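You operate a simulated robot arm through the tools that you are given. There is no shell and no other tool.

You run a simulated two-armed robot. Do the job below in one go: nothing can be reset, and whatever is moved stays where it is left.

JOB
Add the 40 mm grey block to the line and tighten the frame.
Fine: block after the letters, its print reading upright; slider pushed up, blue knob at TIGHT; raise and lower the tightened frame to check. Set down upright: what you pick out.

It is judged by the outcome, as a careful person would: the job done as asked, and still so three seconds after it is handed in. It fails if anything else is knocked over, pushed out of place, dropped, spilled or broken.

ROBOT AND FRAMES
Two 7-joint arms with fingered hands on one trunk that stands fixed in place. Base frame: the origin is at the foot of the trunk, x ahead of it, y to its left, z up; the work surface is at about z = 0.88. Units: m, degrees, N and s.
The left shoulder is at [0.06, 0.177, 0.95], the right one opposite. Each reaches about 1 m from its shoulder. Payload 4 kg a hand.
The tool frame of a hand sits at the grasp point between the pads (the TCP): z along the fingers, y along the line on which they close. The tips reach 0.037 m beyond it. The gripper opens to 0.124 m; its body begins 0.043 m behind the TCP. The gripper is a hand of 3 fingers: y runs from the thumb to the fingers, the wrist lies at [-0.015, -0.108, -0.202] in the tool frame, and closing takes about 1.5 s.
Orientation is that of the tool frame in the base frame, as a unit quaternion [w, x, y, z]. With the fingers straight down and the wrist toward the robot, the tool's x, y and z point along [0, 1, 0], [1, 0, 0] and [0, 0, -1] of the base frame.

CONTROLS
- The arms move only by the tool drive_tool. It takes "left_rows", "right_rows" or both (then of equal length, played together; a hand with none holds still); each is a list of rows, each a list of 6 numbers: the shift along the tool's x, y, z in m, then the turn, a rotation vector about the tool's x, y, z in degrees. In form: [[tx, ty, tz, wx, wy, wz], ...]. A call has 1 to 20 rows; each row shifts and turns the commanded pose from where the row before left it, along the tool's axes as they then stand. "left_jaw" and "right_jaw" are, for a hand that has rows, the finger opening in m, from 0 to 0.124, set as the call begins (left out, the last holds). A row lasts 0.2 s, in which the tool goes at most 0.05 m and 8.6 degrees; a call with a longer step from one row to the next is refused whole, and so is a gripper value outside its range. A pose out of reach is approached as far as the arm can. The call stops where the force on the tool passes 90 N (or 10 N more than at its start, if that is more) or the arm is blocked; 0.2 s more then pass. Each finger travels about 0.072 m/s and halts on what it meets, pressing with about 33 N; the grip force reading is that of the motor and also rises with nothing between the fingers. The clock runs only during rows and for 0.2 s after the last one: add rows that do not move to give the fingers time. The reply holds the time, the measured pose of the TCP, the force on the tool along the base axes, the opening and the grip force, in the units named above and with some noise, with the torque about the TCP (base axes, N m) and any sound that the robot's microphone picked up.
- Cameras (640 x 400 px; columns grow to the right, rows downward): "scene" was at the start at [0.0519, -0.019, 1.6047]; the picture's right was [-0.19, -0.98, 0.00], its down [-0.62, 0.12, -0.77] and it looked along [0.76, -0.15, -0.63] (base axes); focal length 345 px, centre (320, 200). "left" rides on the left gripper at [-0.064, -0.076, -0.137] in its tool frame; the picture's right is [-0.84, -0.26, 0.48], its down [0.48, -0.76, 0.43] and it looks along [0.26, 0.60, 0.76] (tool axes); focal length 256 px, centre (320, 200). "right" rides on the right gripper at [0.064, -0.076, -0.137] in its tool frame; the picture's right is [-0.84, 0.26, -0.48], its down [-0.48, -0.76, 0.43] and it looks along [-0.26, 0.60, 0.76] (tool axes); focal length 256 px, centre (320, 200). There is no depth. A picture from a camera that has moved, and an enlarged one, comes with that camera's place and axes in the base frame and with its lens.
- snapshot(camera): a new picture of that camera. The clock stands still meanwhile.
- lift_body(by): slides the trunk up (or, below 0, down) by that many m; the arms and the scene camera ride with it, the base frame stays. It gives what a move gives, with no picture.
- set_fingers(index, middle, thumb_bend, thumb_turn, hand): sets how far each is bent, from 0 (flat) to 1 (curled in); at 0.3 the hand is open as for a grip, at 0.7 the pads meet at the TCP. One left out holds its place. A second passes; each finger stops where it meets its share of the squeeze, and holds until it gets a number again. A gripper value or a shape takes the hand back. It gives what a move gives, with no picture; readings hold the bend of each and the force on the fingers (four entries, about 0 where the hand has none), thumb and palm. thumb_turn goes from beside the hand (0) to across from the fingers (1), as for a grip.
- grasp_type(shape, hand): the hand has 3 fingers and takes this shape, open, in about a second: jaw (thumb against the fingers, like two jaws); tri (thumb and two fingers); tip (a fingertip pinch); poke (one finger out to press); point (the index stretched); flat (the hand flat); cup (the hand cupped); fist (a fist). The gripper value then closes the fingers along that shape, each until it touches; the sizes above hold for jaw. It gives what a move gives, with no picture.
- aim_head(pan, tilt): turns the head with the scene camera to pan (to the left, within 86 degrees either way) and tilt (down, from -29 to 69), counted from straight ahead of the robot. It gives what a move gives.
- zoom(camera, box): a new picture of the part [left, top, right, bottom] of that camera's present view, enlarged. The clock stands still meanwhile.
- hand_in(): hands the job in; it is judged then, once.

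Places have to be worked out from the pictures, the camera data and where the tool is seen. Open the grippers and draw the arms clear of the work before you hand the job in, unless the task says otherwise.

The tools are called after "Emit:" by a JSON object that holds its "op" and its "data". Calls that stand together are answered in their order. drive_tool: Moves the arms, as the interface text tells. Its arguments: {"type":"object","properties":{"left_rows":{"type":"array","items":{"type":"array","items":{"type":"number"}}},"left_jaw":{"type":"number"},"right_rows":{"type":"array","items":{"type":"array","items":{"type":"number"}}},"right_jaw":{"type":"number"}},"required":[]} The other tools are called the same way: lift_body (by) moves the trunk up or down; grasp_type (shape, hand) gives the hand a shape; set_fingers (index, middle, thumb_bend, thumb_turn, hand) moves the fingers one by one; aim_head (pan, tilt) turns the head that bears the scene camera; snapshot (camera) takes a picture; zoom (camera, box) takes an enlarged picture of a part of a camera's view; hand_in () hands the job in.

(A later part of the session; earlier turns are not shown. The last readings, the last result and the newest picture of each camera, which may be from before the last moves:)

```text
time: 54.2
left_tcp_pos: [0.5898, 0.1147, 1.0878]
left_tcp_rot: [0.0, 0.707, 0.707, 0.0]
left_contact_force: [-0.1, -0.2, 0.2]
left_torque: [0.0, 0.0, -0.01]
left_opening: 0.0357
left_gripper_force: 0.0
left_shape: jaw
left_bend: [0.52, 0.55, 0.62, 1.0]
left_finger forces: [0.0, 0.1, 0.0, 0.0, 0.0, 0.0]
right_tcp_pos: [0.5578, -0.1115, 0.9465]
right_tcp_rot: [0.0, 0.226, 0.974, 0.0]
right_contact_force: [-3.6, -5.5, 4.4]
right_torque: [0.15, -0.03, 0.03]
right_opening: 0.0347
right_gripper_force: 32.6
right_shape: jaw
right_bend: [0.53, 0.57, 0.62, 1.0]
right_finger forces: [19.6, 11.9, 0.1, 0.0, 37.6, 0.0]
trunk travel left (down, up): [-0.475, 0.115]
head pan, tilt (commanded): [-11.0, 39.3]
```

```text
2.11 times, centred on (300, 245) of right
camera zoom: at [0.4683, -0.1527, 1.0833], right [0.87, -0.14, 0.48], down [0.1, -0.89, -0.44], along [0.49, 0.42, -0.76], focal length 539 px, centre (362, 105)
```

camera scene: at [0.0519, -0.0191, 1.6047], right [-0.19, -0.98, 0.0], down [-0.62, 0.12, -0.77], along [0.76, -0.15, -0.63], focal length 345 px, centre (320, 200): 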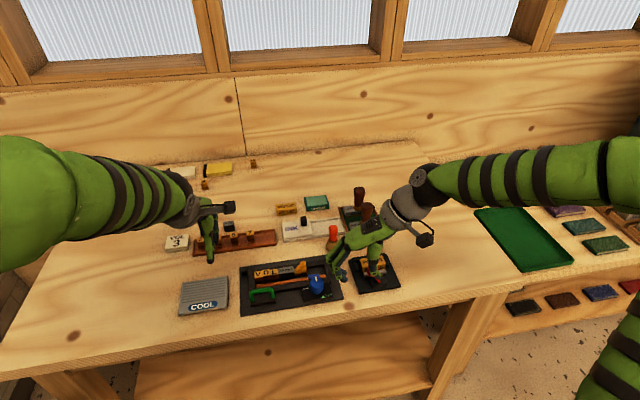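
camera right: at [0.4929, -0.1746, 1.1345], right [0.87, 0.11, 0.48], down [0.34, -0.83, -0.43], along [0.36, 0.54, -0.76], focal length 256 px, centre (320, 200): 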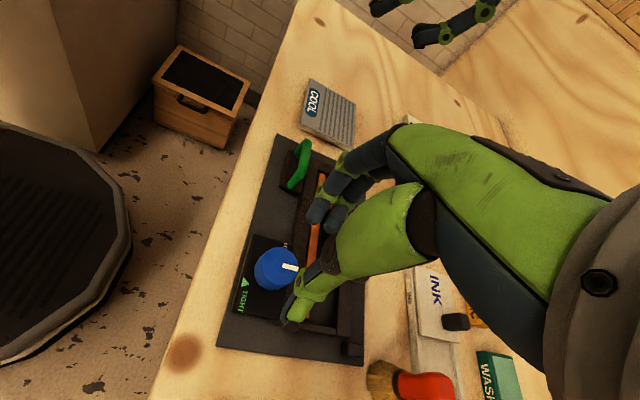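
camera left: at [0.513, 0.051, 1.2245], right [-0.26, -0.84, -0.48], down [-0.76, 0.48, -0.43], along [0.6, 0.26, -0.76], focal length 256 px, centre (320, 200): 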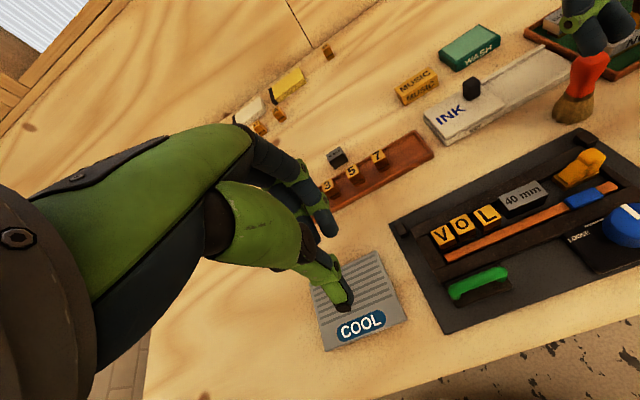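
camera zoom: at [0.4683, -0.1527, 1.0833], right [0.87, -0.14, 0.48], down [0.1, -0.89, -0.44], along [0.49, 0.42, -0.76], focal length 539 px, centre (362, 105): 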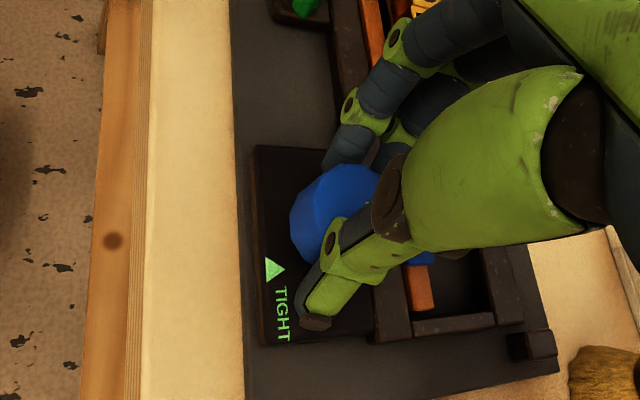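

The pointer follows the turn with very low torque. I continue clockwise 32° and check.

Emit:
{"op": "drive_tool", "data": {"right_rows": [[0, 0, 0, 0, 0, 8], [0, 0, 0, 0, 0, 8], [0, 0, 0, 0, 0, 8], [0, 0, 0, 0, 0, 8], [0, 0, 0, 0, 0, 0]]}}

Emit:
{"op": "zoom", "data": {"camera": "scene", "box": [270, 230, 360, 310]}}

Emit:
{"op": "zoom", "data": {"camera": "left", "box": [440, 100, 640, 290]}}

```text
time: 55.4
left_tcp_pos: [0.5894, 0.1154, 1.0898]
left_tcp_rot: [0.001, 0.707, 0.707, 0.001]
left_contact_force: [0.1, 0.1, -0.2]
left_torque: [0.0, 0.02, 0.01]
left_opening: 0.0358
left_gripper_force: 0.0
left_shape: jaw
left_bend: [0.52, 0.55, 0.62, 1.0]
left_finger forces: [0.0, 0.0, 0.0, 0.0, 0.1, 0.0]
right_tcp_pos: [0.5563, -0.1117, 0.9462]
right_tcp_rot: [0.0, 0.485, 0.875, 0.0]
right_contact_force: [-16.6, -1.4, 4.0]
right_torque: [0.15, 0.2, 0.12]
right_opening: 0.0345
right_gripper_force: 33.4
right_shape: jaw
right_bend: [0.53, 0.58, 0.62, 1.0]
right_finger forces: [19.6, 10.4, 0.0, 0.0, 43.3, 0.0]
trunk travel left (down, up): [-0.475, 0.115]
head pan, tilt (commanded): [-11.0, 39.3]
```

```text
5.00 times, centred on (315, 270) of scene
camera zoom: at [0.0498, -0.0189, 1.6047], right [-0.19, -0.98, 0.0], down [-0.62, 0.12, -0.78], along [0.76, -0.15, -0.63], focal length 1723 px, centre (345, -150)
```

zoom: 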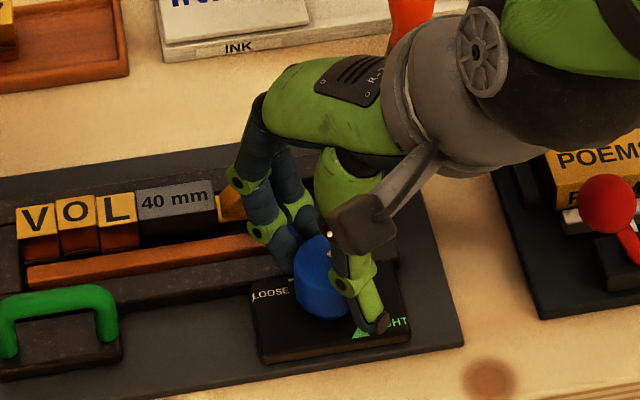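

```text
2.11 times, centred on (540, 195) of left
camera zoom: at [0.5116, 0.0513, 1.225], right [-0.26, -0.84, -0.48], down [-0.76, 0.48, -0.44], along [0.6, 0.25, -0.76], focal length 539 px, centre (-143, 210)
```

zoom: 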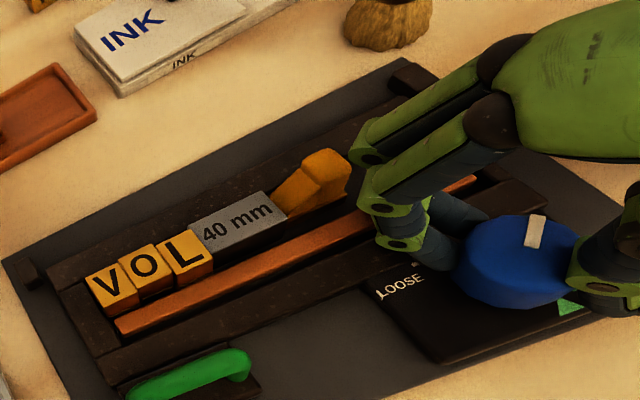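

The knob has turned ~48°; a 16 N side force shows a small off-centre, so I relieve it by ~3 mm along the grip axis while turning 24° further.

Emit:
{"op": "drive_tool", "data": {"right_rows": [[0, -0.0015, 0, 0, 0, 0], [0, -0.0015, 0, 0, 0, 0], [0, 0, 0, 0, 0, 8], [0, 0, 0, 0, 0, 8], [0, 0, 0, 0, 0, 8], [0, 0, 0, 0, 0, 0]]}}

Emit:
{"op": "zoom", "data": {"camera": "scene", "box": [270, 230, 360, 310]}}

Emit:
{"op": "zoom", "data": {"camera": "left", "box": [440, 100, 640, 290]}}

```text
time: 56.8
left_tcp_pos: [0.5887, 0.1164, 1.0889]
left_tcp_rot: [0.001, 0.707, 0.707, 0.001]
left_contact_force: [0.6, 0.2, 0.6]
left_torque: [0.01, 0.01, 0.0]
left_opening: 0.0356
left_gripper_force: 0.0
left_shape: jaw
left_bend: [0.52, 0.55, 0.62, 1.0]
left_finger forces: [0.0, 0.0, 0.1, 0.1, 0.1, 0.0]
right_tcp_pos: [0.5551, -0.1116, 0.947]
right_tcp_rot: [0.001, 0.656, 0.755, 0.001]
right_contact_force: [-12.1, 9.0, 6.7]
right_torque: [0.3, -0.02, 0.07]
right_opening: 0.0338
right_gripper_force: 33.4
right_shape: jaw
right_bend: [0.53, 0.58, 0.62, 1.0]
right_finger forces: [21.8, 9.3, 0.0, 0.1, 40.2, 0.0]
trunk travel left (down, up): [-0.475, 0.115]
head pan, tilt (commanded): [-11.0, 39.3]
```

```text
5.00 times, centred on (315, 270) of scene
camera zoom: at [0.0502, -0.0177, 1.6048], right [-0.19, -0.98, 0.0], down [-0.62, 0.12, -0.78], along [0.76, -0.15, -0.63], focal length 1723 px, centre (345, -150)
```

zoom: 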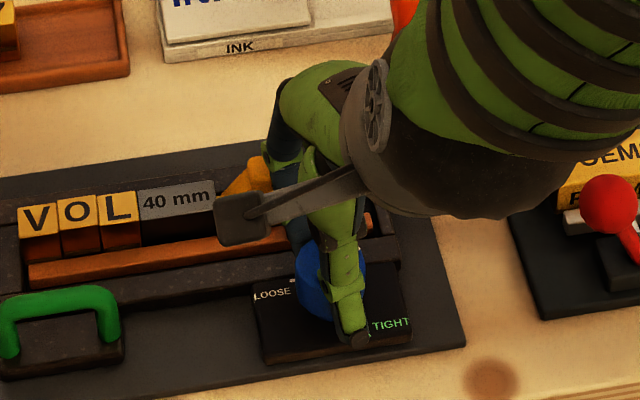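

```text
2.11 times, centred on (540, 195) of left
camera zoom: at [0.5119, 0.0523, 1.225], right [-0.26, -0.84, -0.48], down [-0.76, 0.48, -0.44], along [0.6, 0.25, -0.76], focal length 539 px, centre (-143, 210)
```

zoom: 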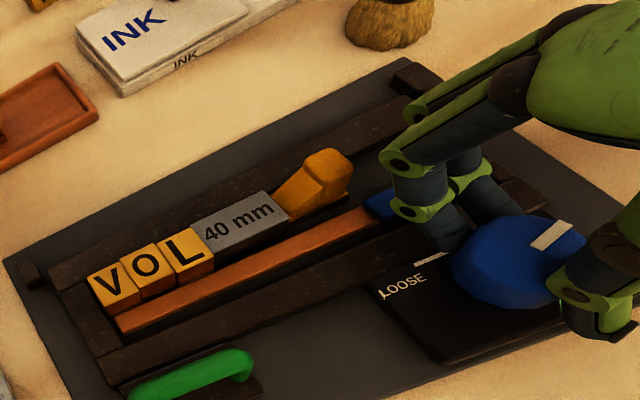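

About 72° done, and the copper bar is visibly moving up against the line. I release, rise clear, and look at the pointer.

Emit:
{"op": "drive_tool", "data": {"right_rows": [[0, 0, 0, 0, 0, 0], [0, 0, 0, 0, 0, 0], [0, 0, 0, 0, 0, 0], [0, 0, -0.01, 0, 0, 0], [0, 0, -0.02, 0, 0, 0], [0, 0, -0.03, 0, 0, 0], [0, 0, 0, 0, 0, 0]], "right_jaw": 0.064}}

Emit:
{"op": "zoom", "data": {"camera": "scene", "box": [230, 230, 360, 320]}}

Emit:
{"op": "zoom", "data": {"camera": "left", "box": [440, 100, 640, 290]}}

Emit:
{"op": "snapshot", "data": {"camera": "right"}}

```text
time: 58.4
left_tcp_pos: [0.5901, 0.1143, 1.0884]
left_tcp_rot: [0.0, 0.707, 0.707, 0.0]
left_contact_force: [-0.2, -0.5, 1.0]
left_torque: [-0.02, 0.01, 0.02]
left_opening: 0.0357
left_gripper_force: 0.0
left_shape: jaw
left_bend: [0.52, 0.55, 0.62, 1.0]
left_finger forces: [0.0, 0.0, 0.0, 0.0, 0.0, 0.1]
right_tcp_pos: [0.5577, -0.1141, 1.008]
right_tcp_rot: [0.0, 0.656, 0.755, 0.0]
right_contact_force: [0.9, 0.4, -0.4]
right_torque: [-0.02, 0.0, -0.01]
right_opening: 0.0636
right_gripper_force: 0.0
right_shape: jaw
right_bend: [0.41, 0.45, 0.55, 1.0]
right_finger forces: [0.0, 0.1, 0.0, 0.0, 0.0, 0.1]
trunk travel left (down, up): [-0.475, 0.115]
head pan, tilt (commanded): [-11.0, 39.3]
```

```text
4.44 times, centred on (295, 275) of scene
camera zoom: at [0.0521, -0.0191, 1.6047], right [-0.19, -0.98, 0.0], down [-0.62, 0.12, -0.77], along [0.76, -0.15, -0.63], focal length 1532 px, centre (431, -133)
```

zoom: 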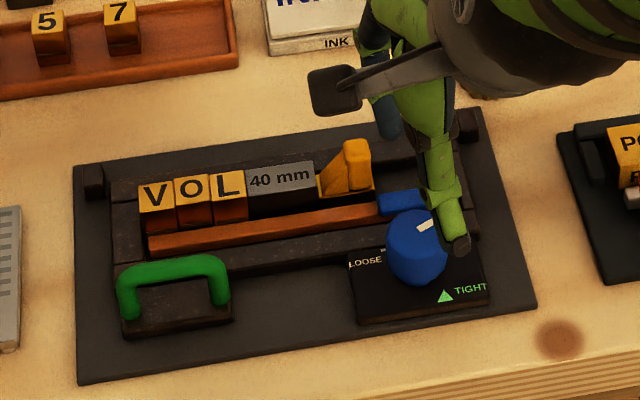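

```text
2.11 times, centred on (540, 195) of left
camera zoom: at [0.5134, 0.0512, 1.2243], right [-0.26, -0.84, -0.48], down [-0.76, 0.48, -0.43], along [0.6, 0.26, -0.76], focal length 539 px, centre (-143, 210)
```

zoom: 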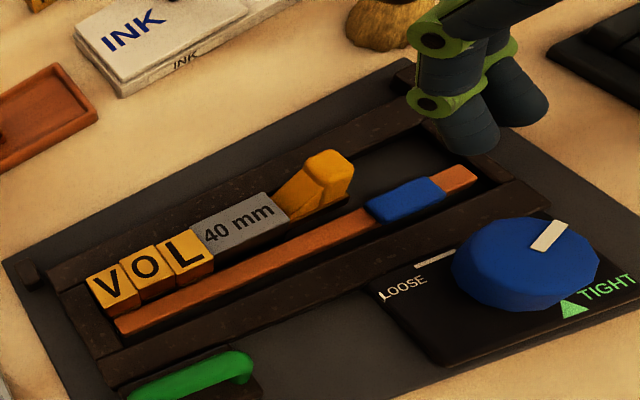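

```text
taken
camera right: at [0.4742, -0.0606, 1.1439], right [0.37, -0.79, 0.48], down [-0.69, -0.58, -0.43], along [0.63, -0.17, -0.76], focal length 256 px, centre (320, 200)
```

right: 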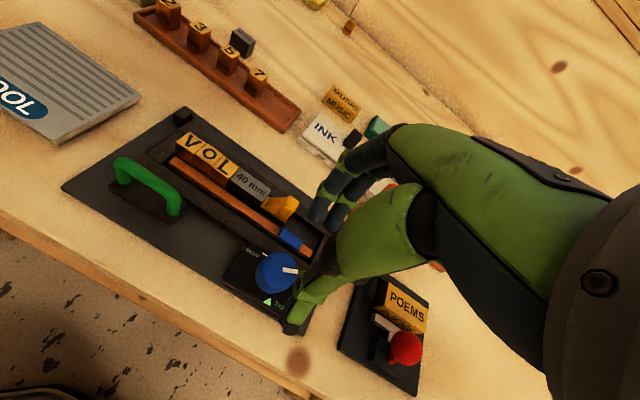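

The pointer now reads ~72° clockwise; TIGHT lies ~85–90° further. Raised clear, I swing the hand back counter-clockwise 80° for the next stroke.

Emit:
{"op": "drive_tool", "data": {"right_rows": [[0, 0, 0, 0, 0, -8], [0, 0, 0, 0, 0, -8], [0, 0, 0, 0, 0, -8], [0, 0, 0, 0, 0, -8], [0, 0, 0, 0, 0, -8], [0, 0, 0, 0, 0, -8], [0, 0, 0, 0, 0, -8], [0, 0, 0, 0, 0, -8], [0, 0, 0, 0, 0, -8], [0, 0, 0, 0, 0, -8], [0, 0, 0, 0, 0, 0], [0, 0, 0, 0, 0, 0]]}}

Emit:
{"op": "zoom", "data": {"camera": "scene", "box": [270, 230, 370, 310]}}

Emit:
{"op": "snapshot", "data": {"camera": "right"}}

```text
time: 61.0
left_tcp_pos: [0.5909, 0.1148, 1.087]
left_tcp_rot: [0.0, 0.707, 0.707, 0.0]
left_contact_force: [0.0, -0.6, -1.0]
left_torque: [-0.01, -0.01, -0.04]
left_opening: 0.0357
left_gripper_force: 0.1
left_shape: jaw
left_bend: [0.52, 0.55, 0.62, 1.0]
left_finger forces: [0.0, 0.1, 0.0, 0.0, 0.0, 0.0]
right_tcp_pos: [0.5574, -0.1139, 1.0053]
right_tcp_rot: [0.0, 0.017, 1.0, 0.0]
right_contact_force: [0.4, -0.7, 0.3]
right_torque: [0.0, 0.0, -0.03]
right_opening: 0.0634
right_gripper_force: 0.1
right_shape: jaw
right_bend: [0.41, 0.45, 0.55, 1.0]
right_finger forces: [0.0, 0.0, 0.0, 0.0, 0.0, 0.0]
trunk travel left (down, up): [-0.475, 0.115]
head pan, tilt (commanded): [-11.0, 39.3]
```

```text
5.00 times, centred on (320, 270) of scene
camera zoom: at [0.0519, -0.019, 1.6047], right [-0.19, -0.98, 0.0], down [-0.62, 0.12, -0.77], along [0.76, -0.15, -0.63], focal length 1723 px, centre (320, -150)
```

zoom: 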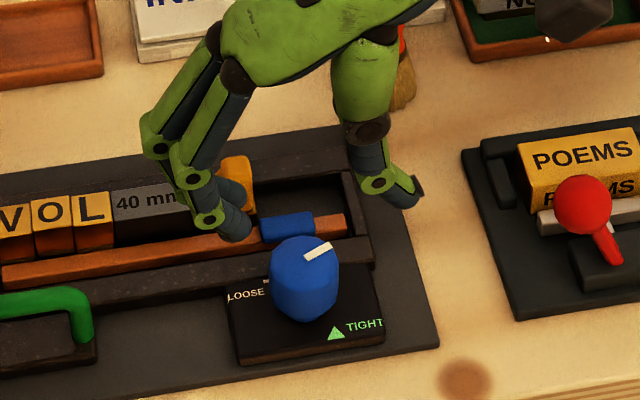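

```text
taken
camera right: at [0.4915, -0.1875, 1.1429], right [0.85, 0.23, 0.48], down [0.46, -0.78, -0.43], along [0.28, 0.59, -0.76], focal length 256 px, centre (320, 200)
```

right: 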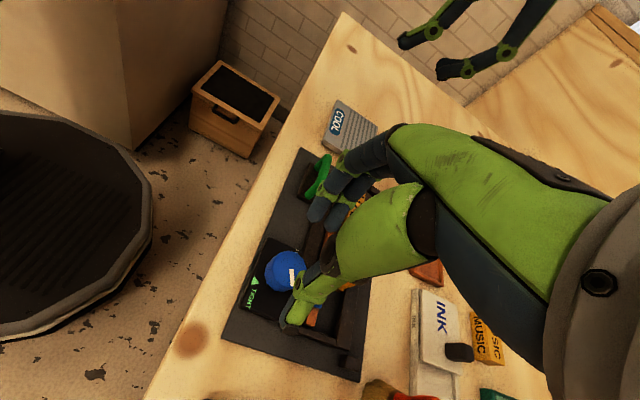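

Now at 88°. I correct the centre by ~2.5 mm (per the force history), lower to the same height and grip the knob again.

Emit:
{"op": "drive_tool", "data": {"right_rows": [[0.0026, 0.0024, 0, 0, 0, 0], [0, 0, 0.02, 0, 0, 0], [0, 0, 0.02, 0, 0, 0], [0, 0, 0.0195, 0, 0, 0], [0, 0, 0, 0, 0, 0]]}}

Emit:
{"op": "drive_tool", "data": {"right_rows": [[0, 0, 0, 0, 0, 0], [0, 0, 0, 0, 0, 0], [0, 0, 0, 0, 0, 0], [0, 0, 0, 0, 0, 0], [0, 0, 0, 0, 0, 0]], "right_jaw": 0.0}}

Emit:
{"op": "zoom", "data": {"camera": "scene", "box": [270, 230, 370, 310]}}

```text
time: 62.2
left_tcp_pos: [0.5893, 0.1156, 1.0871]
left_tcp_rot: [0.001, 0.707, 0.707, 0.0]
left_contact_force: [0.4, 0.1, -0.3]
left_torque: [-0.01, 0.0, -0.02]
left_opening: 0.0358
left_gripper_force: 0.1
left_shape: jaw
left_bend: [0.52, 0.55, 0.62, 1.0]
left_finger forces: [0.1, 0.0, 0.0, 0.1, 0.1, 0.1]
right_tcp_pos: [0.5544, -0.1104, 0.9444]
right_tcp_rot: [0.0, 0.018, 1.0, 0.0]
right_contact_force: [-0.2, 0.1, -0.5]
right_torque: [0.01, 0.01, 0.01]
right_opening: 0.0638
right_gripper_force: 0.3
right_shape: jaw
right_bend: [0.41, 0.45, 0.55, 1.0]
right_finger forces: [0.0, 0.1, 0.0, 0.0, 0.0, 0.1]
trunk travel left (down, up): [-0.475, 0.115]
head pan, tilt (commanded): [-11.0, 39.3]
```

```text
time: 63.4
left_tcp_pos: [0.5902, 0.1139, 1.089]
left_tcp_rot: [0.0, 0.707, 0.707, 0.0]
left_contact_force: [-0.4, -0.1, 0.8]
left_torque: [-0.01, -0.01, 0.01]
left_opening: 0.0358
left_gripper_force: 0.1
left_shape: jaw
left_bend: [0.52, 0.55, 0.62, 1.0]
left_finger forces: [0.0, 0.0, 0.1, 0.0, 0.0, 0.1]
right_tcp_pos: [0.552, -0.111, 0.9453]
right_tcp_rot: [0.001, 0.017, 1.0, 0.0]
right_contact_force: [-4.2, -3.6, 2.2]
right_torque: [0.32, 0.05, 0.0]
right_opening: 0.0322
right_gripper_force: 33.1
right_shape: jaw
right_bend: [0.59, 0.56, 0.61, 1.0]
right_finger forces: [16.0, 12.2, 0.0, 0.0, 33.6, 0.0]
trunk travel left (down, up): [-0.475, 0.115]
head pan, tilt (commanded): [-11.0, 39.3]
```

```text
5.00 times, centred on (320, 270) of scene
camera zoom: at [0.0512, -0.0195, 1.6047], right [-0.19, -0.98, 0.0], down [-0.62, 0.12, -0.77], along [0.76, -0.15, -0.63], focal length 1723 px, centre (320, -150)
```

zoom: 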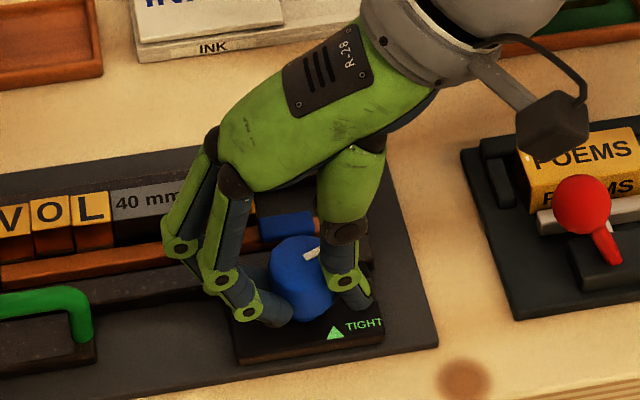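

Now the index bends more (0.59 vs 0.56), so the hand is a few millimetres too near. I open, shift 3.5 mm away from the robot and regrip.

Emit:
{"op": "drive_tool", "data": {"right_rows": [[0, 0, 0, 0, 0, 0], [0, 0, 0, 0, 0, 0], [0, 0, 0, 0, 0, 0], [-0.0035, -0.0005, 0, 0, 0, 0], [0, 0, 0, 0, 0, 0]], "right_jaw": 0.06}}

Emit:
{"op": "drive_tool", "data": {"right_rows": [[0, 0, 0, 0, 0, 0], [0, 0, 0, 0, 0, 0], [0, 0, 0, 0, 0, 0], [0, 0, 0, 0, 0, 0], [0, 0, 0, 0, 0, 0]], "right_jaw": 0.0}}

Emit:
{"op": "zoom", "data": {"camera": "scene", "box": [270, 230, 370, 310]}}

```text
time: 64.6
left_tcp_pos: [0.5888, 0.1156, 1.0875]
left_tcp_rot: [0.0, 0.707, 0.707, 0.0]
left_contact_force: [-0.3, -0.1, -0.3]
left_torque: [0.03, 0.0, 0.0]
left_opening: 0.0356
left_gripper_force: 0.0
left_shape: jaw
left_bend: [0.52, 0.55, 0.62, 1.0]
left_finger forces: [0.1, 0.0, 0.1, 0.0, 0.0, 0.0]
right_tcp_pos: [0.5571, -0.112, 0.9455]
right_tcp_rot: [0.0, 0.017, 1.0, 0.0]
right_contact_force: [0.3, -1.2, -0.4]
right_torque: [-0.02, -0.01, -0.02]
right_opening: 0.0598
right_gripper_force: 0.1
right_shape: jaw
right_bend: [0.43, 0.46, 0.56, 1.0]
right_finger forces: [0.0, 0.1, 0.1, 0.0, 0.0, 0.0]
trunk travel left (down, up): [-0.475, 0.115]
head pan, tilt (commanded): [-11.0, 39.3]
```

```text
time: 65.8
left_tcp_pos: [0.5887, 0.1151, 1.0877]
left_tcp_rot: [0.0, 0.706, 0.708, 0.0]
left_contact_force: [-1.2, -0.2, 1.0]
left_torque: [0.02, 0.01, -0.01]
left_opening: 0.0358
left_gripper_force: 0.0
left_shape: jaw
left_bend: [0.52, 0.55, 0.62, 1.0]
left_finger forces: [0.0, 0.0, 0.0, 0.0, 0.0, 0.1]
right_tcp_pos: [0.5562, -0.112, 0.9461]
right_tcp_rot: [0.0, 0.018, 1.0, 0.001]
right_contact_force: [-3.2, -6.4, 2.8]
right_torque: [0.28, 0.08, -0.01]
right_opening: 0.0347
right_gripper_force: 32.9
right_shape: jaw
right_bend: [0.55, 0.56, 0.61, 1.0]
right_finger forces: [18.2, 11.5, 0.0, 0.0, 34.8, 0.1]
trunk travel left (down, up): [-0.475, 0.115]
head pan, tilt (commanded): [-11.0, 39.3]
```

```text
5.00 times, centred on (320, 270) of scene
camera zoom: at [0.0513, -0.0197, 1.6047], right [-0.19, -0.98, 0.0], down [-0.62, 0.12, -0.77], along [0.76, -0.15, -0.63], focal length 1723 px, centre (320, -150)
```

zoom: 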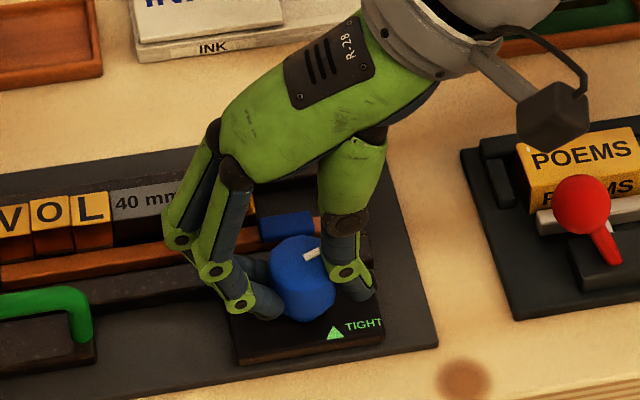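

Well-centred grip now. I turn clockwise 40°.

Emit:
{"op": "drive_tool", "data": {"right_rows": [[0, -0.001, 0, 0, 0, 4], [0, 0, 0, 0, 0, 8], [0, 0, 0, 0, 0, 8], [0, 0, 0, 0, 0, 8], [0, -0.001, 0, 0, 0, 8], [0, 0, 0, 0, 0, 4], [0, 0, 0, 0, 0, 0]]}}

Emit:
{"op": "zoom", "data": {"camera": "scene", "box": [270, 230, 370, 310]}}

Emit:
{"op": "zoom", "data": {"camera": "left", "box": [440, 100, 640, 290]}}

```text
time: 67.4
left_tcp_pos: [0.5886, 0.1163, 1.0881]
left_tcp_rot: [0.002, 0.707, 0.707, 0.0]
left_contact_force: [-0.1, -0.2, -0.8]
left_torque: [0.0, 0.02, -0.01]
left_opening: 0.0357
left_gripper_force: 0.1
left_shape: jaw
left_bend: [0.52, 0.55, 0.62, 1.0]
left_finger forces: [0.0, 0.0, 0.1, 0.0, 0.0, 0.0]
right_tcp_pos: [0.5558, -0.1113, 0.9471]
right_tcp_rot: [0.001, 0.359, 0.933, 0.001]
right_contact_force: [-14.3, 16.4, 3.4]
right_torque: [0.72, -0.03, 0.15]
right_opening: 0.0337
right_gripper_force: 33.2
right_shape: jaw
right_bend: [0.54, 0.56, 0.62, 0.98]
right_finger forces: [26.2, 11.0, 0.1, 0.1, 34.2, 0.1]
trunk travel left (down, up): [-0.475, 0.115]
head pan, tilt (commanded): [-11.0, 39.3]
```

```text
5.00 times, centred on (320, 270) of scene
camera zoom: at [0.0503, -0.0172, 1.6048], right [-0.19, -0.98, 0.0], down [-0.62, 0.12, -0.78], along [0.76, -0.15, -0.63], focal length 1723 px, centre (320, -150)
```

zoom: 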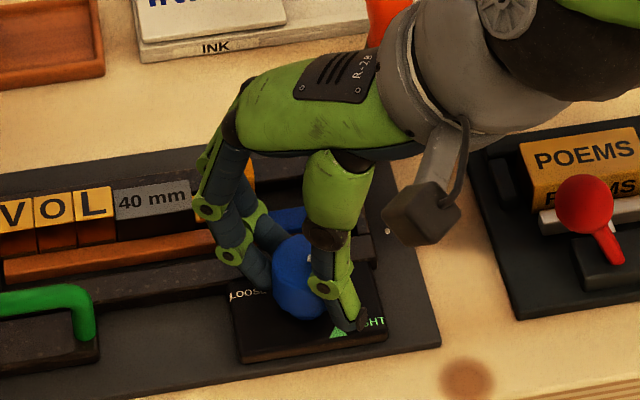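

```text
2.11 times, centred on (540, 195) of left
camera zoom: at [0.512, 0.0528, 1.2249], right [-0.26, -0.84, -0.48], down [-0.76, 0.48, -0.44], along [0.6, 0.25, -0.76], focal length 539 px, centre (-143, 210)
```

zoom: 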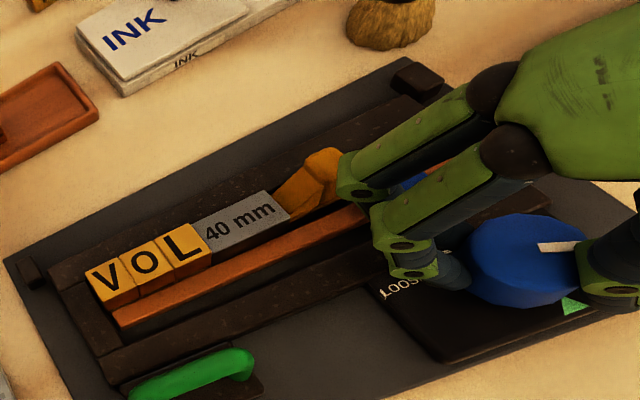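

The knob is at ~112°; a 22 N side force shows the pinch centre sits several mm finger-side of the TCP. I relieve it by shifting 5 mm along tool x before turning on.

Emit:
{"op": "drive_tool", "data": {"right_rows": [[0.0025, 0, 0, 0, 0, 0], [0.0025, 0, 0, 0, 0, 0], [0, 0, 0, 0, 0, 0]]}}

Emit:
{"op": "zoom", "data": {"camera": "left", "box": [440, 100, 640, 290]}}

```text
time: 68.2
left_tcp_pos: [0.5901, 0.1153, 1.0869]
left_tcp_rot: [0.0, 0.707, 0.707, 0.0]
left_contact_force: [0.6, -0.4, -0.4]
left_torque: [0.02, 0.01, -0.05]
left_opening: 0.0357
left_gripper_force: 0.0
left_shape: jaw
left_bend: [0.52, 0.55, 0.62, 1.0]
left_finger forces: [0.0, 0.0, 0.0, 0.0, 0.0, 0.0]
right_tcp_pos: [0.5534, -0.1115, 0.9466]
right_tcp_rot: [0.001, 0.359, 0.933, 0.0]
right_contact_force: [2.5, 7.0, -0.6]
right_torque: [0.55, -0.44, 0.0]
right_opening: 0.0336
right_gripper_force: 33.7
right_shape: jaw
right_bend: [0.53, 0.55, 0.62, 0.99]
right_finger forces: [23.2, 15.3, 0.0, 0.1, 31.2, 0.0]
trunk travel left (down, up): [-0.475, 0.115]
head pan, tilt (commanded): [-11.0, 39.3]
```

```text
2.11 times, centred on (540, 195) of left
camera zoom: at [0.5136, 0.0514, 1.2243], right [-0.26, -0.84, -0.48], down [-0.76, 0.48, -0.43], along [0.6, 0.25, -0.76], focal length 539 px, centre (-143, 210)
```

zoom: 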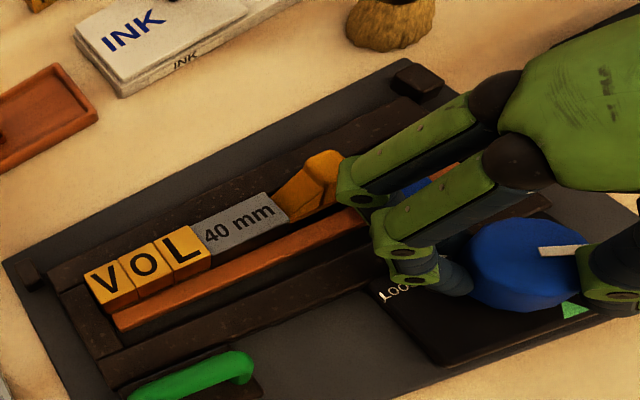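

Side force dropped to ~7 N. I continue clockwise 24° with a small compensating shift per step.

Emit:
{"op": "drive_tool", "data": {"right_rows": [[0.0005, 0.0005, 0, 0, 0, 8], [0.0007, 0, 0, 0, 0, 8], [0.0007, 0, 0, 0, 0, 8], [0, 0, 0, 0, 0, 0]]}}

Emit:
{"op": "zoom", "data": {"camera": "left", "box": [440, 100, 640, 290]}}

Emit:
{"op": "zoom", "data": {"camera": "scene", "box": [250, 230, 370, 320]}}

```text
time: 69.2
left_tcp_pos: [0.5904, 0.1147, 1.0881]
left_tcp_rot: [0.0, 0.707, 0.708, 0.0]
left_contact_force: [-1.1, -0.4, -0.7]
left_torque: [-0.02, 0.01, -0.01]
left_opening: 0.0356
left_gripper_force: 0.2
left_shape: jaw
left_bend: [0.52, 0.55, 0.62, 1.0]
left_finger forces: [0.1, 0.0, 0.0, 0.1, 0.1, 0.1]
right_tcp_pos: [0.5518, -0.1083, 0.9466]
right_tcp_rot: [0.0, 0.546, 0.838, 0.0]
right_contact_force: [-2.7, -0.5, 2.2]
right_torque: [0.16, -0.4, 0.01]
right_opening: 0.0335
right_gripper_force: 33.0
right_shape: jaw
right_bend: [0.54, 0.55, 0.62, 1.0]
right_finger forces: [19.8, 15.5, 0.0, 0.0, 34.7, 0.1]
trunk travel left (down, up): [-0.475, 0.115]
head pan, tilt (commanded): [-11.0, 39.3]
```

```text
2.11 times, centred on (540, 195) of left
camera zoom: at [0.5128, 0.0512, 1.2246], right [-0.26, -0.84, -0.48], down [-0.76, 0.48, -0.43], along [0.6, 0.25, -0.76], focal length 539 px, centre (-143, 210)
```

zoom: 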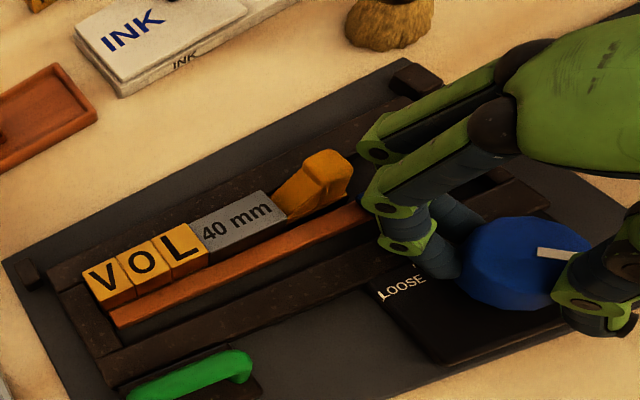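

```text
4.44 times, centred on (310, 275) of scene
camera zoom: at [0.0514, -0.0189, 1.6047], right [-0.19, -0.98, 0.0], down [-0.62, 0.12, -0.77], along [0.76, -0.15, -0.63], focal length 1532 px, centre (364, -133)
```

zoom: 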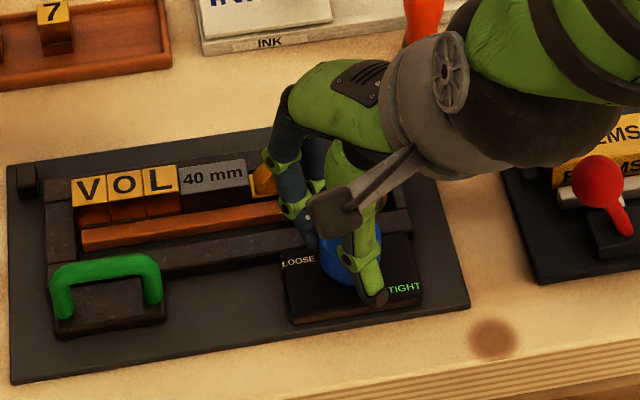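

Forces are small now and the pointer reads ~136°. I turn 20° further toward TIGHT.

Emit:
{"op": "drive_tool", "data": {"right_rows": [[0.0007, 0, 0, 0, 0, 8], [0.0007, 0, 0, 0, 0, 8], [0.0004, 0, 0, 0, 0, 4], [0, 0, 0, 0, 0, 0]]}}

Emit:
{"op": "zoom", "data": {"camera": "left", "box": [440, 100, 640, 290]}}

Emit:
{"op": "zoom", "data": {"camera": "scene", "box": [250, 230, 370, 320]}}

```text
time: 70.2
left_tcp_pos: [0.59, 0.1166, 1.0883]
left_tcp_rot: [0.001, 0.707, 0.707, 0.0]
left_contact_force: [1.0, -0.3, -1.1]
left_torque: [0.0, -0.05, 0.03]
left_opening: 0.0358
left_gripper_force: 0.1
left_shape: jaw
left_bend: [0.52, 0.55, 0.62, 1.0]
left_finger forces: [0.0, 0.0, 0.0, 0.0, 0.0, 0.0]
right_tcp_pos: [0.5526, -0.1055, 0.9472]
right_tcp_rot: [0.0, 0.682, 0.731, 0.0]
right_contact_force: [4.7, 9.5, 0.5]
right_torque: [0.3, -0.65, 0.2]
right_opening: 0.0328
right_gripper_force: 33.2
right_shape: jaw
right_bend: [0.54, 0.55, 0.62, 1.0]
right_finger forces: [24.0, 15.2, 0.1, 0.0, 29.9, 0.0]
trunk travel left (down, up): [-0.475, 0.115]
head pan, tilt (commanded): [-11.0, 39.3]
```

```text
2.11 times, centred on (540, 195) of left
camera zoom: at [0.5135, 0.0523, 1.2243], right [-0.26, -0.84, -0.48], down [-0.76, 0.48, -0.43], along [0.6, 0.25, -0.76], focal length 539 px, centre (-143, 210)
```

zoom: 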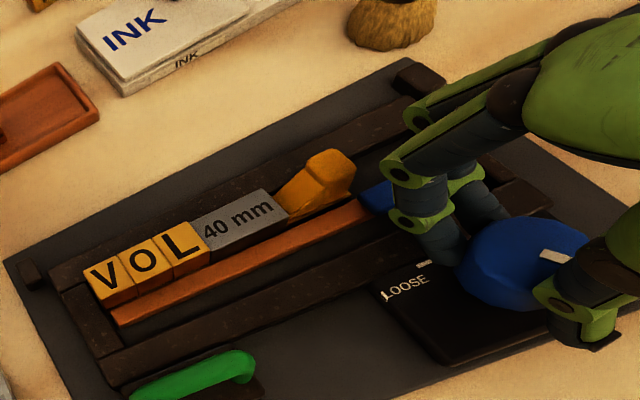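

```text
4.44 times, centred on (310, 275) of scene
camera zoom: at [0.0522, -0.0178, 1.6047], right [-0.19, -0.98, 0.0], down [-0.62, 0.12, -0.77], along [0.76, -0.15, -0.63], focal length 1532 px, centre (364, -133)
```

zoom: 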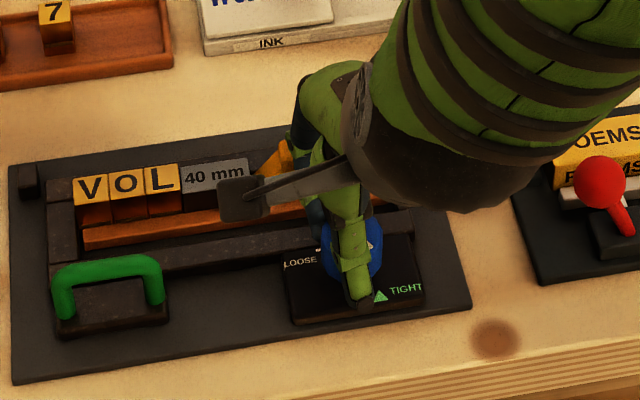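

Expected ~156° now; the thumb hides the pointer. I release, rise and back off to look at the pointer against the TIGHT mark.

Emit:
{"op": "drive_tool", "data": {"right_rows": [[0, 0, 0, 0, 0, 0], [0, 0, 0, 0, 0, 0], [0, 0, 0, 0, 0, 0], [0, 0, -0.01, 0, 0, 0], [0, 0, -0.02, 0, 0, 0], [0, 0, -0.03, 0, 0, 0], [-0.03, 0, -0.03, 0, 0, 0], [-0.045, 0, 0, 0, 0, 0], [-0.045, 0, 0, 0, 0, 0], [0, 0, 0, 0, 0, 0]], "right_jaw": 0.064}}

Emit:
{"op": "zoom", "data": {"camera": "scene", "box": [280, 250, 360, 310]}}

Emit:
{"op": "zoom", "data": {"camera": "left", "box": [440, 100, 640, 290]}}

Emit:
{"op": "snapshot", "data": {"camera": "right"}}

```text
time: 72.4
left_tcp_pos: [0.5906, 0.1149, 1.0885]
left_tcp_rot: [0.0, 0.707, 0.707, 0.0]
left_contact_force: [-0.3, 0.8, -1.1]
left_torque: [0.01, -0.02, -0.01]
left_opening: 0.0357
left_gripper_force: 0.0
left_shape: jaw
left_bend: [0.52, 0.55, 0.62, 1.0]
left_finger forces: [0.1, 0.1, 0.1, 0.0, 0.0, 0.1]
right_tcp_pos: [0.5594, -0.2253, 1.0367]
right_tcp_rot: [-0.001, 0.683, 0.731, 0.001]
right_contact_force: [-0.2, 0.4, 0.4]
right_torque: [-0.04, 0.0, -0.01]
right_opening: 0.0637
right_gripper_force: 0.1
right_shape: jaw
right_bend: [0.41, 0.45, 0.55, 1.0]
right_finger forces: [0.0, 0.1, 0.0, 0.1, 0.1, 0.1]
trunk travel left (down, up): [-0.475, 0.115]
head pan, tilt (commanded): [-11.0, 39.3]
```

```text
6.67 times, centred on (320, 280) of scene
camera zoom: at [0.0519, -0.0185, 1.6047], right [-0.19, -0.98, 0.0], down [-0.62, 0.12, -0.77], along [0.76, -0.15, -0.63], focal length 2298 px, centre (320, -333)
```

zoom: 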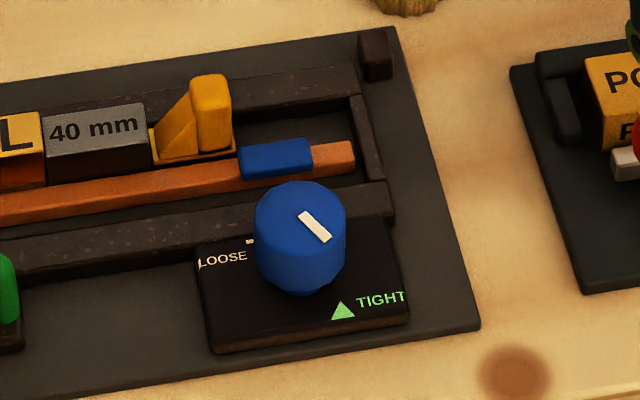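

```text
2.11 times, centred on (540, 195) of left
camera zoom: at [0.5132, 0.0518, 1.2244], right [-0.26, -0.84, -0.48], down [-0.76, 0.48, -0.43], along [0.6, 0.25, -0.76], focal length 539 px, centre (-143, 210)
```

zoom: 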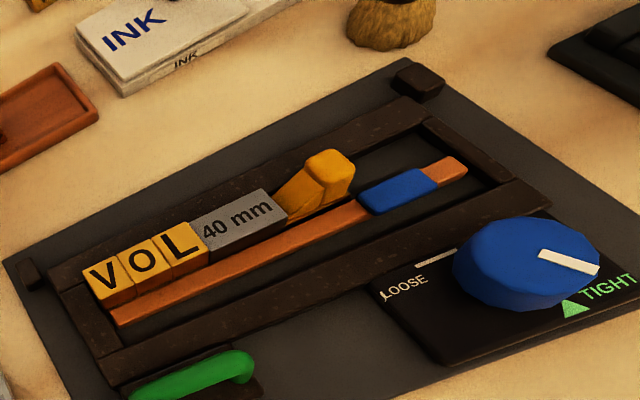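

```text
taken
camera right: at [0.48, -0.1669, 1.1732], right [0.31, -0.82, 0.48], down [-0.72, -0.54, -0.43], along [0.61, -0.21, -0.76], focal length 256 px, centre (320, 200)
```

right: 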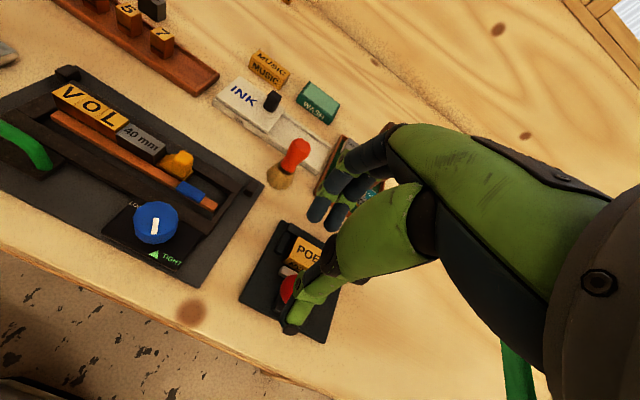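

The pointer is near TIGHT but may be a few degrees short. I zoom the right camera for a cleaner view.

Emit:
{"op": "zoom", "data": {"camera": "right", "box": [90, 180, 210, 280]}}

Emit:
{"op": "zoom", "data": {"camera": "scene", "box": [300, 260, 340, 300]}}

Emit:
{"op": "zoom", "data": {"camera": "left", "box": [570, 180, 640, 260]}}

```text
4.00 times, centred on (150, 230) of right
camera zoom: at [0.48, -0.1669, 1.1732], right [0.31, -0.82, 0.48], down [-0.72, -0.54, -0.43], along [0.61, -0.21, -0.76], focal length 1024 px, centre (1000, 80)
```

zoom: 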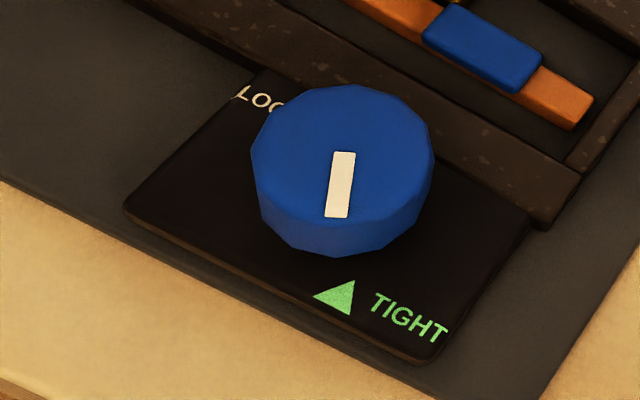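

```text
10.00 times, centred on (320, 280) of scene
camera zoom: at [0.0519, -0.0185, 1.6047], right [-0.19, -0.98, 0.0], down [-0.62, 0.12, -0.77], along [0.76, -0.15, -0.63], focal length 3447 px, centre (320, -600)
```

zoom: 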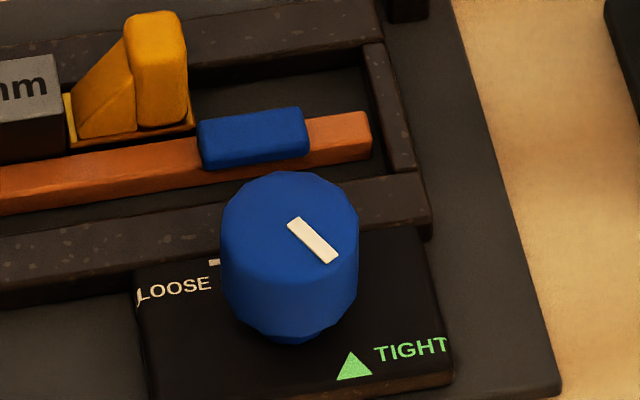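

```text
5.00 times, centred on (605, 220) of left
camera zoom: at [0.5132, 0.0518, 1.2244], right [-0.26, -0.84, -0.48], down [-0.76, 0.48, -0.43], along [0.6, 0.25, -0.76], focal length 1280 px, centre (-1105, 100)
```

zoom: 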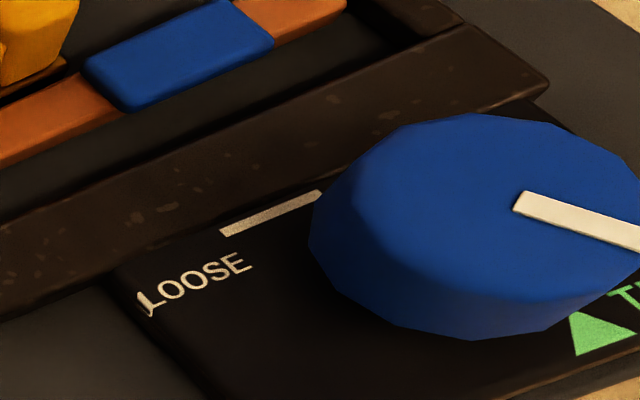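

From three oblique views the pointer reads ~148° and the triangle 145–157°. I bring the right camera straight above the knob for a parallax-free reading.

Emit:
{"op": "drive_tool", "data": {"right_rows": [[0.0156, 0.0274, -0.0078, 0, 0, 0], [0.0156, 0.0274, -0.0078, 0, 0, 0], [0.0156, 0.0274, -0.0078, 0, 0, 0], [0, 0, 0, 0, 0, 0]]}}

Emit:
{"op": "snapshot", "data": {"camera": "right"}}

Emit:
{"op": "zoom", "data": {"camera": "right", "box": [100, 290, 240, 400]}}

```text
time: 73.4
left_tcp_pos: [0.59, 0.1149, 1.0896]
left_tcp_rot: [0.0, 0.707, 0.707, -0.001]
left_contact_force: [-0.3, -0.7, -0.8]
left_torque: [0.0, 0.04, -0.01]
left_opening: 0.0357
left_gripper_force: 0.0
left_shape: jaw
left_bend: [0.52, 0.55, 0.62, 1.0]
left_finger forces: [0.0, 0.1, 0.1, 0.0, 0.0, 0.1]
right_tcp_pos: [0.638, -0.1741, 1.058]
right_tcp_rot: [0.0, 0.682, 0.731, 0.0]
right_contact_force: [-0.7, 0.2, -0.1]
right_torque: [0.02, 0.0, 0.0]
right_opening: 0.0638
right_gripper_force: 0.0
right_shape: jaw
right_bend: [0.41, 0.45, 0.55, 1.0]
right_finger forces: [0.0, 0.1, 0.1, 0.0, 0.0, 0.0]
trunk travel left (down, up): [-0.475, 0.115]
head pan, tilt (commanded): [-11.0, 39.3]
```

```text
taken
camera right: at [0.5582, -0.1162, 1.1946], right [0.31, -0.82, 0.48], down [-0.72, -0.53, -0.43], along [0.61, -0.21, -0.76], focal length 256 px, centre (320, 200)
```

right: 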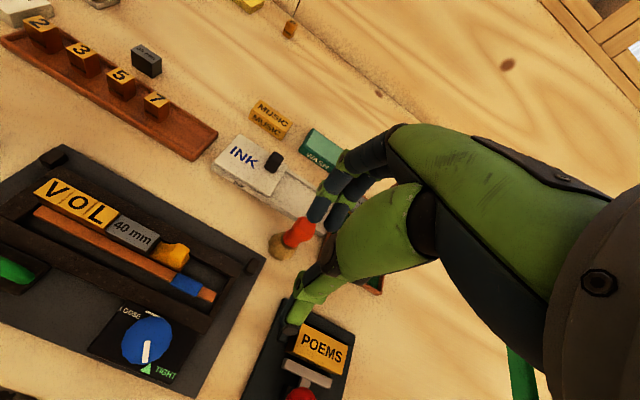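

```text
3.64 times, centred on (170, 345) of right
camera zoom: at [0.5582, -0.1162, 1.1946], right [0.31, -0.82, 0.48], down [-0.72, -0.53, -0.43], along [0.61, -0.21, -0.76], focal length 931 px, centre (866, -327)
```

zoom: 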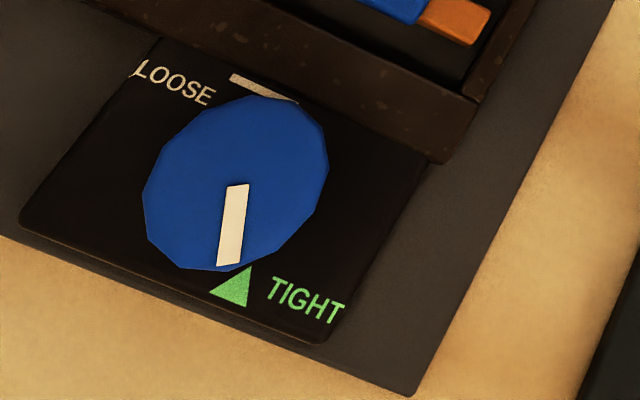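

Straight from above the pointer reads ~148° and the TIGHT triangle ~145–148°, so the knob is at TIGHT. I check how the bar sits against the line.

Emit:
{"op": "zoom", "data": {"camera": "right", "box": [0, 140, 260, 320]}}

Emit:
{"op": "zoom", "data": {"camera": "left", "box": [430, 140, 590, 280]}}

Emit:
{"op": "zoom", "data": {"camera": "scene", "box": [230, 240, 350, 320]}}

```text
2.22 times, centred on (130, 230) of right
camera zoom: at [0.5582, -0.1162, 1.1946], right [0.31, -0.82, 0.48], down [-0.72, -0.53, -0.43], along [0.61, -0.21, -0.76], focal length 569 px, centre (742, 133)
```

zoom: 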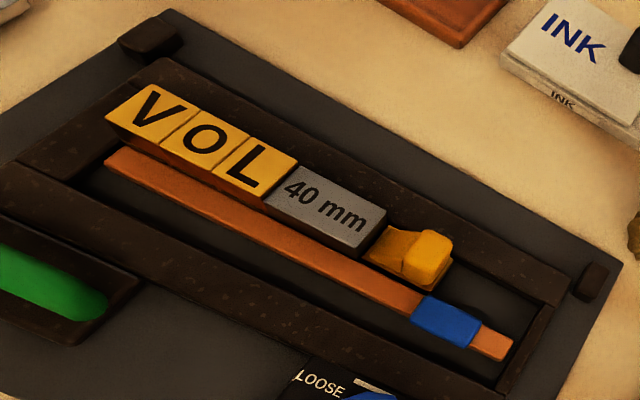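

```text
2.86 times, centred on (510, 210) of left
camera zoom: at [0.513, 0.0511, 1.2245], right [-0.26, -0.84, -0.48], down [-0.76, 0.48, -0.43], along [0.6, 0.25, -0.76], focal length 731 px, centre (-223, 171)
```

zoom: 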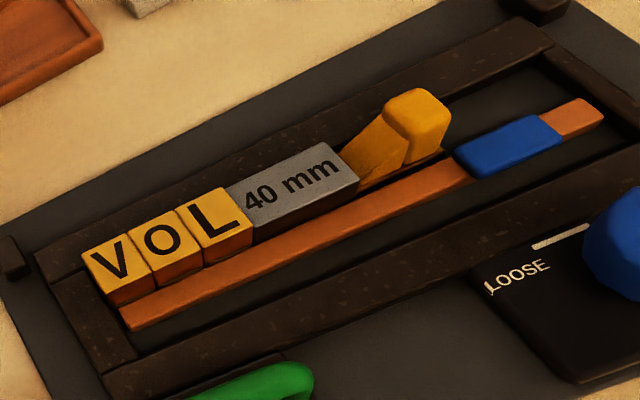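

```text
5.00 times, centred on (290, 280) of scene
camera zoom: at [0.0517, -0.0191, 1.6047], right [-0.19, -0.98, 0.0], down [-0.62, 0.12, -0.77], along [0.76, -0.15, -0.63], focal length 1723 px, centre (470, -200)
```

zoom: 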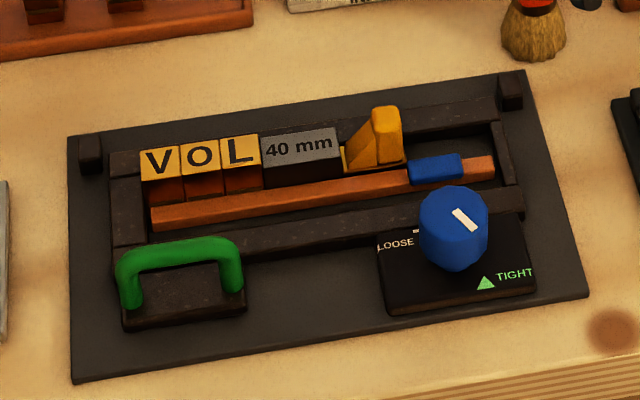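

The bar now presses the letters and block against the far rail; the two black cubes flanking the far rail look like hinge bosses, so the frame lifts by the green handle like a lid. I park the right arm well clear first.

Emit:
{"op": "drive_tool", "data": {"right_rows": [[0, 0, -0.04, 0, 0, 0], [0, 0, -0.04, 0, 0, 0], [0, 0, -0.04, 0, 0, 0], [-0.034, -0.0285, -0.006, 0, 0, 0], [-0.034, -0.0285, -0.006, 0, 0, 0], [-0.034, -0.0285, -0.006, 0, 0, 0], [-0.034, -0.0285, -0.006, 0, 0, 0], [-0.034, -0.0285, -0.006, 0, 0, 0], [0, 0, 0, 0, 0, 0]]}}

Emit:
{"op": "zoom", "data": {"camera": "left", "box": [400, 200, 560, 340]}}

Emit:
{"op": "zoom", "data": {"camera": "scene", "box": [235, 255, 315, 315]}}

Emit:
{"op": "zoom", "data": {"camera": "right", "box": [0, 100, 300, 330]}}

```text
time: 75.4
left_tcp_pos: [0.5896, 0.1146, 1.0872]
left_tcp_rot: [0.0, 0.707, 0.707, -0.001]
left_contact_force: [0.1, 0.0, 0.9]
left_torque: [0.01, 0.02, 0.01]
left_opening: 0.0357
left_gripper_force: 0.1
left_shape: jaw
left_bend: [0.52, 0.55, 0.62, 1.0]
left_finger forces: [0.0, 0.1, 0.0, 0.1, 0.1, 0.0]
right_tcp_pos: [0.5058, -0.3518, 1.2083]
right_tcp_rot: [-0.001, 0.682, 0.732, 0.0]
right_contact_force: [0.4, -0.6, -0.4]
right_torque: [0.02, 0.02, 0.01]
right_opening: 0.064
right_gripper_force: 0.1
right_shape: jaw
right_bend: [0.41, 0.45, 0.55, 1.0]
right_finger forces: [0.0, 0.0, 0.0, 0.0, 0.0, 0.1]
trunk travel left (down, up): [-0.475, 0.115]
head pan, tilt (commanded): [-11.0, 39.3]
```

```text
2.86 times, centred on (480, 270) of left
camera zoom: at [0.5136, 0.0515, 1.2243], right [-0.26, -0.84, -0.48], down [-0.76, 0.48, -0.43], along [0.6, 0.26, -0.76], focal length 731 px, centre (-137, 0)
```

zoom: 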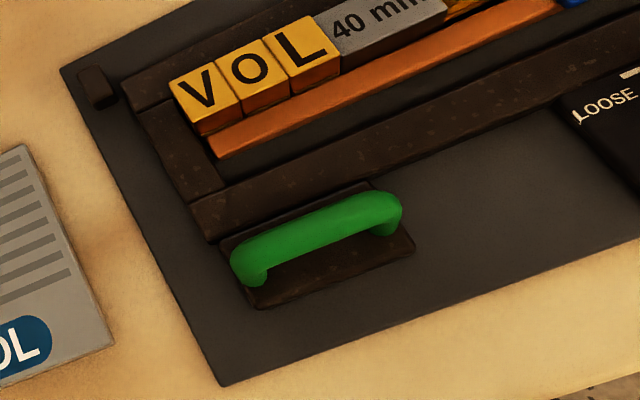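

```text
6.67 times, centred on (275, 285) of scene
camera zoom: at [0.0523, -0.0188, 1.6047], right [-0.19, -0.98, 0.0], down [-0.62, 0.12, -0.77], along [0.76, -0.15, -0.63], focal length 2298 px, centre (620, -367)
```

zoom: 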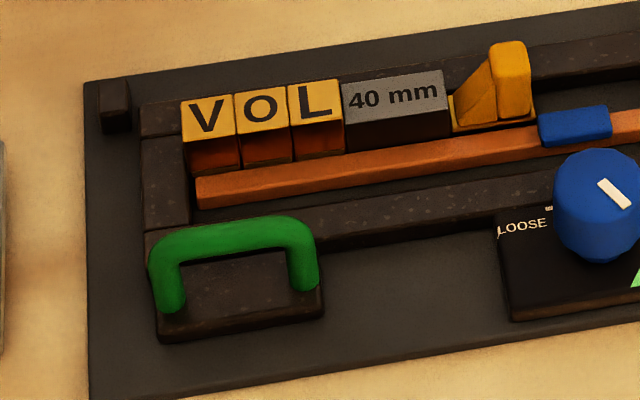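

```text
1.74 times, centred on (150, 215) of right
camera zoom: at [0.4271, -0.2938, 1.3459], right [0.31, -0.82, 0.48], down [-0.72, -0.54, -0.43], along [0.61, -0.21, -0.76], focal length 445 px, centre (616, 174)
```

zoom: 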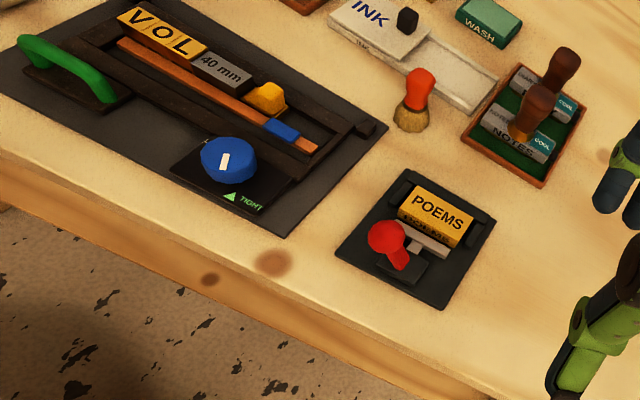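

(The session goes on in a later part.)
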